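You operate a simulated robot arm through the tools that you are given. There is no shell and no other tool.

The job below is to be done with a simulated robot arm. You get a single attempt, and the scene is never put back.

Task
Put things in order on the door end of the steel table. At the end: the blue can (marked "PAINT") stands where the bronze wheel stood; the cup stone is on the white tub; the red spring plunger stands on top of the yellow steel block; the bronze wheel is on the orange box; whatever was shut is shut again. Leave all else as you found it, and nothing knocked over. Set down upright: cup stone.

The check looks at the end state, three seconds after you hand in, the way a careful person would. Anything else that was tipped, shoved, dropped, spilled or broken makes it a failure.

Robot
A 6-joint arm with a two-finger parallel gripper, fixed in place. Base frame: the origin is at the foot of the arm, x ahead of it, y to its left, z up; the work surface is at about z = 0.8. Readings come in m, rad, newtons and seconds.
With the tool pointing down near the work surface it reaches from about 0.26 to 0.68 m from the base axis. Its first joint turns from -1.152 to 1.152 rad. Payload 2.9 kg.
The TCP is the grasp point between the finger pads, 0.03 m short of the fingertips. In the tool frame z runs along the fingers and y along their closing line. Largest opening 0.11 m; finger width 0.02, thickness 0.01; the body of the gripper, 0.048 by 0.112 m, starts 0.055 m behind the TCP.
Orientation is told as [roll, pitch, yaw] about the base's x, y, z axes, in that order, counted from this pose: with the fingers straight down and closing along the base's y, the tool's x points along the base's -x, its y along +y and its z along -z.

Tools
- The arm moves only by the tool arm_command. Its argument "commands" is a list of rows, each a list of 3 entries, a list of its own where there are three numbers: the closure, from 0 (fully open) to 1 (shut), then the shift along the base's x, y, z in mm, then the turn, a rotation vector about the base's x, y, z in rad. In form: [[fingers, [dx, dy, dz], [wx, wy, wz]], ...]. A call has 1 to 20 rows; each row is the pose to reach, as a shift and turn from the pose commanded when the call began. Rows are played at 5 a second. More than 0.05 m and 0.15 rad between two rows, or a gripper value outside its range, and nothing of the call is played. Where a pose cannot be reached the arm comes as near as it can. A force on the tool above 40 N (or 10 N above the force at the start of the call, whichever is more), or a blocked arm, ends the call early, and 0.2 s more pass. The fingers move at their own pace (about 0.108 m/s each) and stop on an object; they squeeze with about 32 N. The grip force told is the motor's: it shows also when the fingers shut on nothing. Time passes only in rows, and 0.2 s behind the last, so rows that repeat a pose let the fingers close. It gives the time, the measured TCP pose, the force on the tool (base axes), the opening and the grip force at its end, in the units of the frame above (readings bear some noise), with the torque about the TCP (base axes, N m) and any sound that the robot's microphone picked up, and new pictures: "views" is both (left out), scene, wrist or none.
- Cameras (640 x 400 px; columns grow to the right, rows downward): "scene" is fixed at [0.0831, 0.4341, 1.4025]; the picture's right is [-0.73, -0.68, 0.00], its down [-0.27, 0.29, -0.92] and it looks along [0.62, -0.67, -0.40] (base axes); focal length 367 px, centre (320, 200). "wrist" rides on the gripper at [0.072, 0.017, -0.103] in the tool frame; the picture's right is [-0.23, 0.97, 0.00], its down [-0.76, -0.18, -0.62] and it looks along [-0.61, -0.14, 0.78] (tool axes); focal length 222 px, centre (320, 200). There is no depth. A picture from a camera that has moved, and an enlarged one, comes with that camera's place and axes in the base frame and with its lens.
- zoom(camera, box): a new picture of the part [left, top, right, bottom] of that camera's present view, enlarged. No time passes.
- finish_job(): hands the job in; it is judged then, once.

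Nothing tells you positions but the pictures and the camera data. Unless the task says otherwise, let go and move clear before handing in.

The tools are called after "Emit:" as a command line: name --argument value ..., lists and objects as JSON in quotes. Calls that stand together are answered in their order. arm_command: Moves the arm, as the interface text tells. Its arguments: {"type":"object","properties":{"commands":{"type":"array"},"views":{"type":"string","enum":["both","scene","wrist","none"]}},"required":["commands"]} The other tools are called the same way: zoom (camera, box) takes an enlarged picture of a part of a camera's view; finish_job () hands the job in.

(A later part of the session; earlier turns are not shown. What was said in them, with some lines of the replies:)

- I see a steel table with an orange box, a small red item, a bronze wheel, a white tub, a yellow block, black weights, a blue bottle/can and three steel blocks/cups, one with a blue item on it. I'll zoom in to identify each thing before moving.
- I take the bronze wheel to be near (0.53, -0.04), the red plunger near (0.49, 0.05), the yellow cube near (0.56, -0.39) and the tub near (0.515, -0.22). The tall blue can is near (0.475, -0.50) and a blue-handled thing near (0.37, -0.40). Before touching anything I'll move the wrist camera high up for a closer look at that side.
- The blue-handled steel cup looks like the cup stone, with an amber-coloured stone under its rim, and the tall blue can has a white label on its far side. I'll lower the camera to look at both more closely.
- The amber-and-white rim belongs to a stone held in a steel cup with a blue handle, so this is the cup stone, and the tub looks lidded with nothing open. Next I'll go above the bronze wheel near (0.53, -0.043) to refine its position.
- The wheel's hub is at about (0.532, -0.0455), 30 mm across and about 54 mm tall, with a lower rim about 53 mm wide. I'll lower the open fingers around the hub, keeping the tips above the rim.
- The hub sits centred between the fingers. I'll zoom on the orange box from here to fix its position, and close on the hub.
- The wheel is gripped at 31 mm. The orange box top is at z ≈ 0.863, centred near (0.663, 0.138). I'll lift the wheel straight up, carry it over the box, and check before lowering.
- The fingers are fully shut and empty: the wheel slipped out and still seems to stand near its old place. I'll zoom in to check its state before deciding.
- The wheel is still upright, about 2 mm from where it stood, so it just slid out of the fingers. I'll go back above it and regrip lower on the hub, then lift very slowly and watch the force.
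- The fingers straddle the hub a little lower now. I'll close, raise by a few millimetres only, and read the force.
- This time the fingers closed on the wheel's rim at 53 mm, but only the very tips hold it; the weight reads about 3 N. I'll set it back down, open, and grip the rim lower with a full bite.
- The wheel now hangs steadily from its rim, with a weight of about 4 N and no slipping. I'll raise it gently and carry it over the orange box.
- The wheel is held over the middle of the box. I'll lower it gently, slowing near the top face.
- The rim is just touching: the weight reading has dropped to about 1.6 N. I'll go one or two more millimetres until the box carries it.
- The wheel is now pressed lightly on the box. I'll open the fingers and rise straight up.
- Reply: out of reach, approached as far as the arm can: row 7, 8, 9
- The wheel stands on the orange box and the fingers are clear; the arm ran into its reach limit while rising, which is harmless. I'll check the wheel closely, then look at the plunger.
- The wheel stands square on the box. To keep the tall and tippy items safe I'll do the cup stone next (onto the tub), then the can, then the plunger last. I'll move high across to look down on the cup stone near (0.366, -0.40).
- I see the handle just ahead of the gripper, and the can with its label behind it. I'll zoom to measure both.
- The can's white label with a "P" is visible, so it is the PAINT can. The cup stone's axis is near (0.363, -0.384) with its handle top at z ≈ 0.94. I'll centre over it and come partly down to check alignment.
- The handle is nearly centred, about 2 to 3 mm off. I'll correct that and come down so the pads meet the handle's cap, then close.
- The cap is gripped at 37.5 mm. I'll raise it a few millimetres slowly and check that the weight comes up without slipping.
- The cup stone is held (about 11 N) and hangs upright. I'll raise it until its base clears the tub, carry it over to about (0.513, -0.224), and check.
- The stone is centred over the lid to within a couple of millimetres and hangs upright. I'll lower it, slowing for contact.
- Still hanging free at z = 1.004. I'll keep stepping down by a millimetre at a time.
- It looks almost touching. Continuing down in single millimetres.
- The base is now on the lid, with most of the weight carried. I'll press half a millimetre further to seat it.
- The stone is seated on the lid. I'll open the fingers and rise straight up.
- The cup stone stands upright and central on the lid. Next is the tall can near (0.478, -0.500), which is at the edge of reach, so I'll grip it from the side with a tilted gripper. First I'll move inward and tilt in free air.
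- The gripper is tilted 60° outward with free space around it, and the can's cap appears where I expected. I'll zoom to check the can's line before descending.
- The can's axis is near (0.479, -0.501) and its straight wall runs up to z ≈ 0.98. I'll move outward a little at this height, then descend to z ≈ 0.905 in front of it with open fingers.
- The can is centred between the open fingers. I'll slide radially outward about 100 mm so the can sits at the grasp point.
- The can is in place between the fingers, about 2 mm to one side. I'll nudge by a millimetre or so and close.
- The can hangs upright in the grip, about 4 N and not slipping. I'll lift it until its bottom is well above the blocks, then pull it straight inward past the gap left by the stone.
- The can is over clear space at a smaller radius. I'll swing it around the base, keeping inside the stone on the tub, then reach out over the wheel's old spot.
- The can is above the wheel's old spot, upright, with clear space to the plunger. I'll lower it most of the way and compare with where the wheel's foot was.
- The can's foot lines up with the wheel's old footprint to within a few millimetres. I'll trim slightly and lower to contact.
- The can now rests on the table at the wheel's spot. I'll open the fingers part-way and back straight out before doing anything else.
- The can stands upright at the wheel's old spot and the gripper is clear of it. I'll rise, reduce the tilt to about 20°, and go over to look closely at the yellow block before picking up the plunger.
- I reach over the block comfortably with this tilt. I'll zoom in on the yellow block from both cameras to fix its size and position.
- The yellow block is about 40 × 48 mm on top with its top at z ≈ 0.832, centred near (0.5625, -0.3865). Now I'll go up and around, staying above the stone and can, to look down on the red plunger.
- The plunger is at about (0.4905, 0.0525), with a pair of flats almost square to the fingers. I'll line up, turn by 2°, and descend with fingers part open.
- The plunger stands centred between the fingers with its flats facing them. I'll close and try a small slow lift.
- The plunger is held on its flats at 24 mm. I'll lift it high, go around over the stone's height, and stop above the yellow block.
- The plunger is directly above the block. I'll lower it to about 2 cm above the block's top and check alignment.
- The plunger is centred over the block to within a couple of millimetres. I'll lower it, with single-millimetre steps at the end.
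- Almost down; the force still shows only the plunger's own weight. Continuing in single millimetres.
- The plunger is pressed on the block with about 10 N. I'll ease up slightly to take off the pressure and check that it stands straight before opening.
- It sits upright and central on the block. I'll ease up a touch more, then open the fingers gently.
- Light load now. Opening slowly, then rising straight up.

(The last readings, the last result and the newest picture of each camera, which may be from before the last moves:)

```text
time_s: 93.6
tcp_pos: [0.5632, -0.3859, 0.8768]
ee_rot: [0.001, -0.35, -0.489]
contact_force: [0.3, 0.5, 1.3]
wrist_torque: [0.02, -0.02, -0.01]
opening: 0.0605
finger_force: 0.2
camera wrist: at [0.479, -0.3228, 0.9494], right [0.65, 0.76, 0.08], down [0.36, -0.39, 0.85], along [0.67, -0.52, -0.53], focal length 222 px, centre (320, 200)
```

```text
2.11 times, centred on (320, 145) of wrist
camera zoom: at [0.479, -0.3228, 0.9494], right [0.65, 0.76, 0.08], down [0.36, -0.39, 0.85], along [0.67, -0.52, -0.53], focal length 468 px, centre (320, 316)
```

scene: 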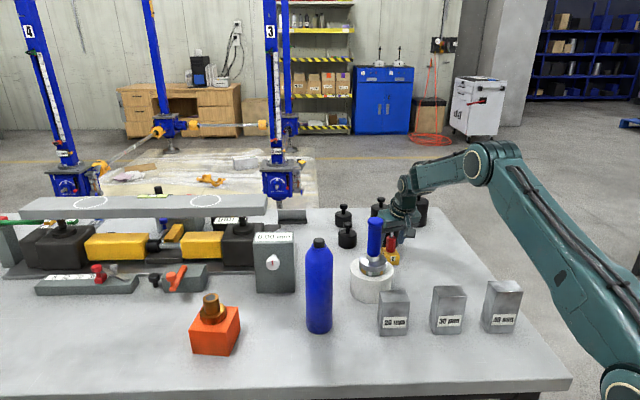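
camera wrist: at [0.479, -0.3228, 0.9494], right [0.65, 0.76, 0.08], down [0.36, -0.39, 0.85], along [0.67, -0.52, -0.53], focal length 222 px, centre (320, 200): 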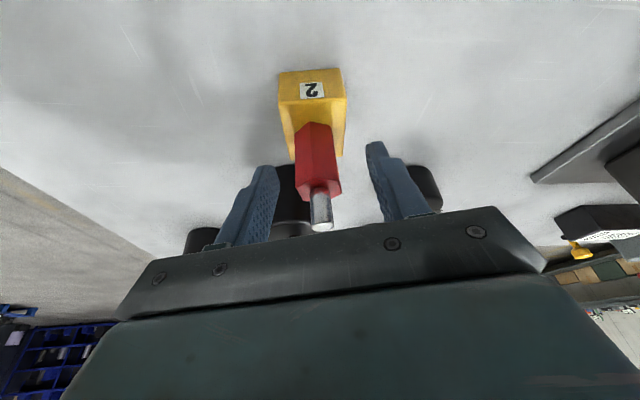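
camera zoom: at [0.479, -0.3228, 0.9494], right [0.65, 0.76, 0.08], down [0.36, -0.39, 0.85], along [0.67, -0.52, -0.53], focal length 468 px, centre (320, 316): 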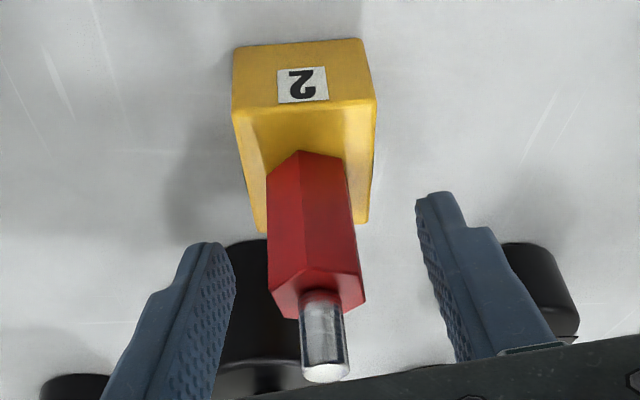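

The plunger stands freely on the yellow block. I'll rise straight up and then move inward, clear of the stone.

Emit:
arm_command --commands '[[0.45, [0, 0, 15], [0, 0, 0]], [0.45, [0, 0, 45], [0, 0, 0]], [0.45, [0, 0, 85], [0, 0, 0]], [0.45, [0, 0, 125], [0, 0, 0]], [0.45, [0, 0, 160], [0, 0, 0]], [0.45, [-25, 17, 185], [0, 0, 0]], [0.3, [-55, 38, 210], [0, 0, 0]], [0.2, [-90, 62, 230], [0, 0, 0]], [0, [-125, 86, 245], [0, 0, 0]], [0, [-155, 106, 250], [0, 0, 0]], [0, [-155, 106, 250], [0, 0, 0]]]' --views "both"

Emit:
zoom --camera "scene" --box '[330, 170, 450, 320]'

Emit:
zoom --camera "scene" --box '[170, 220, 350, 370]'

Emit:
zoom --camera "scene" --box '[0, 170, 320, 370]'

```text
time_s: 96.0
tcp_pos: [0.4087, -0.2803, 1.1279]
ee_rot: [-0.001, -0.354, -0.489]
contact_force: [0.1, 0.1, -0.2]
wrist_torque: [0.01, -0.01, -0.02]
opening: 0.11
finger_force: 0.1
camera wrist: at [0.3242, -0.2171, 1.2006], right [0.65, 0.76, 0.08], down [0.36, -0.39, 0.85], along [0.67, -0.52, -0.53], focal length 222 px, centre (320, 200)
```

scene: 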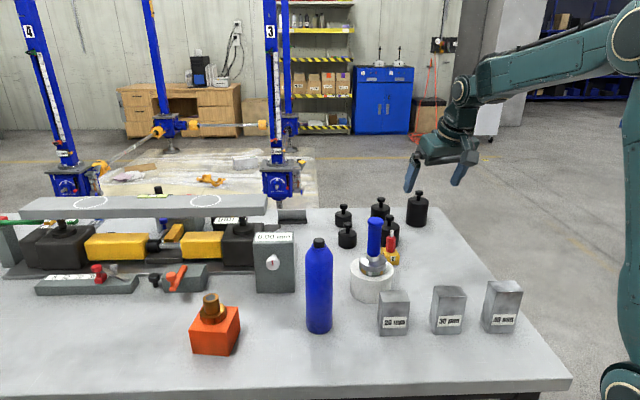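
wrist: 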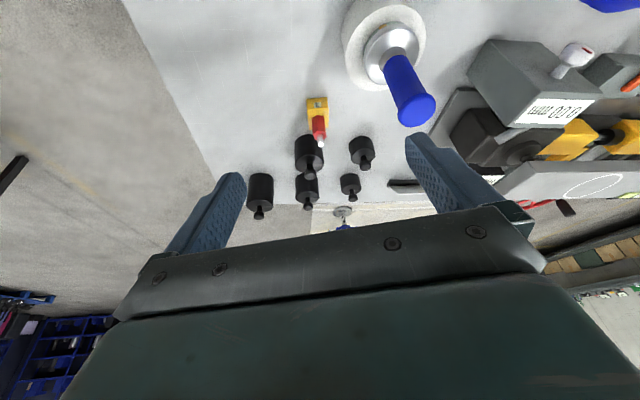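

```text
2.67 times, centred on (390, 245) of scene
camera zoom: at [0.083, 0.4341, 1.4025], right [-0.73, -0.68, 0.0], down [-0.27, 0.29, -0.92], along [0.62, -0.67, -0.4], focal length 980 px, centre (133, 80)
```

zoom: 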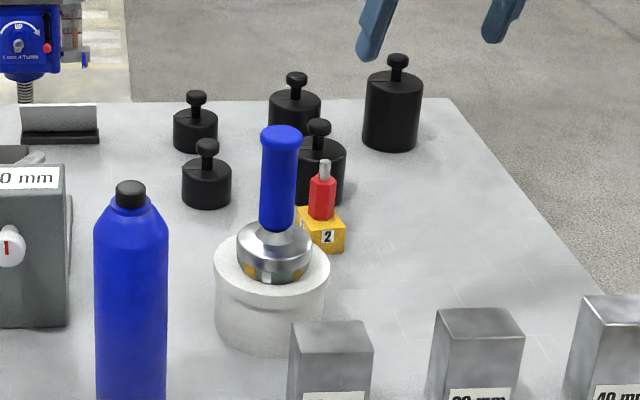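

```text
2.67 times, centred on (260, 295) of scene
camera zoom: at [0.083, 0.4341, 1.4025], right [-0.73, -0.68, 0.0], down [-0.27, 0.29, -0.92], along [0.62, -0.67, -0.4], focal length 980 px, centre (480, -53)
```

zoom: 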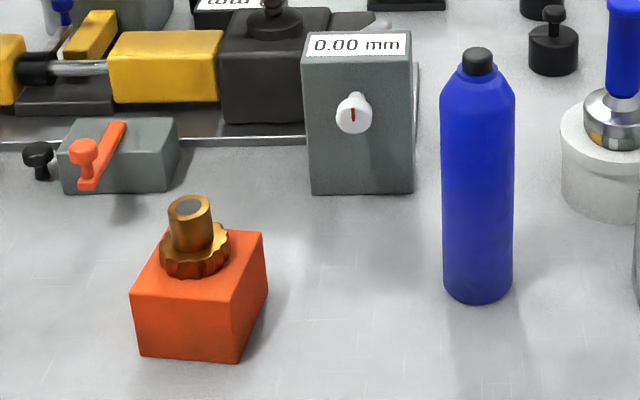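

```text
2.00 times, centred on (160, 270) of scene
camera zoom: at [0.083, 0.4341, 1.4025], right [-0.73, -0.68, 0.0], down [-0.27, 0.29, -0.92], along [0.62, -0.67, -0.4], focal length 735 px, centre (640, 60)
```

zoom: 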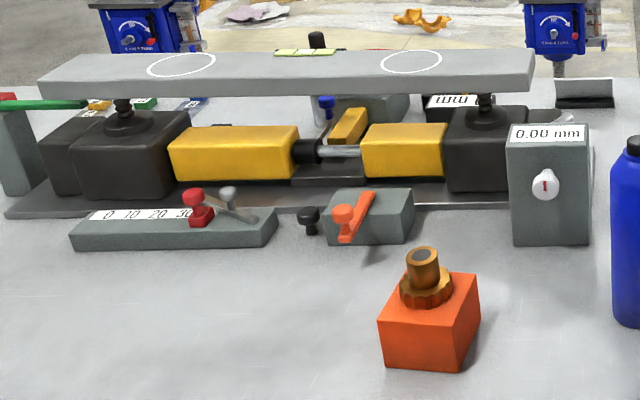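

All four placements check out in the pictures. The can stands at the wheel's old spot, the cup stone is upright on the tub, the plunger stands on the yellow block, and the wheel is on the orange box. Nothing was opened, nothing else looks disturbed and the gripper is empty and clear, so I'm handing in.

Emit:
finish_job

```text
The job is handed in.
```

The job is done and handed in. These are the final positions, as checked in the last pictures:

- **Blue can ("PAINT"):** it stands upright where the bronze wheel stood, within a few millimetres.
- **Cup stone:** it stands upright in the middle of the white tub's lid. I took the blue-handled steel cup with the stone under its rim to be the cup stone.
- **Red spring plunger:** it stands on top of the yellow block, near the centre.
- **Bronze wheel:** it sits near the middle of the orange box's top. On my first try it slipped out of the fingers at its old spot; it stayed upright and shifted only about 2 mm. I then gripped it by the rim and moved it.

I opened nothing, so nothing needed shutting again. Everything else looks as I found it, and the gripper is empty and clear of the table.
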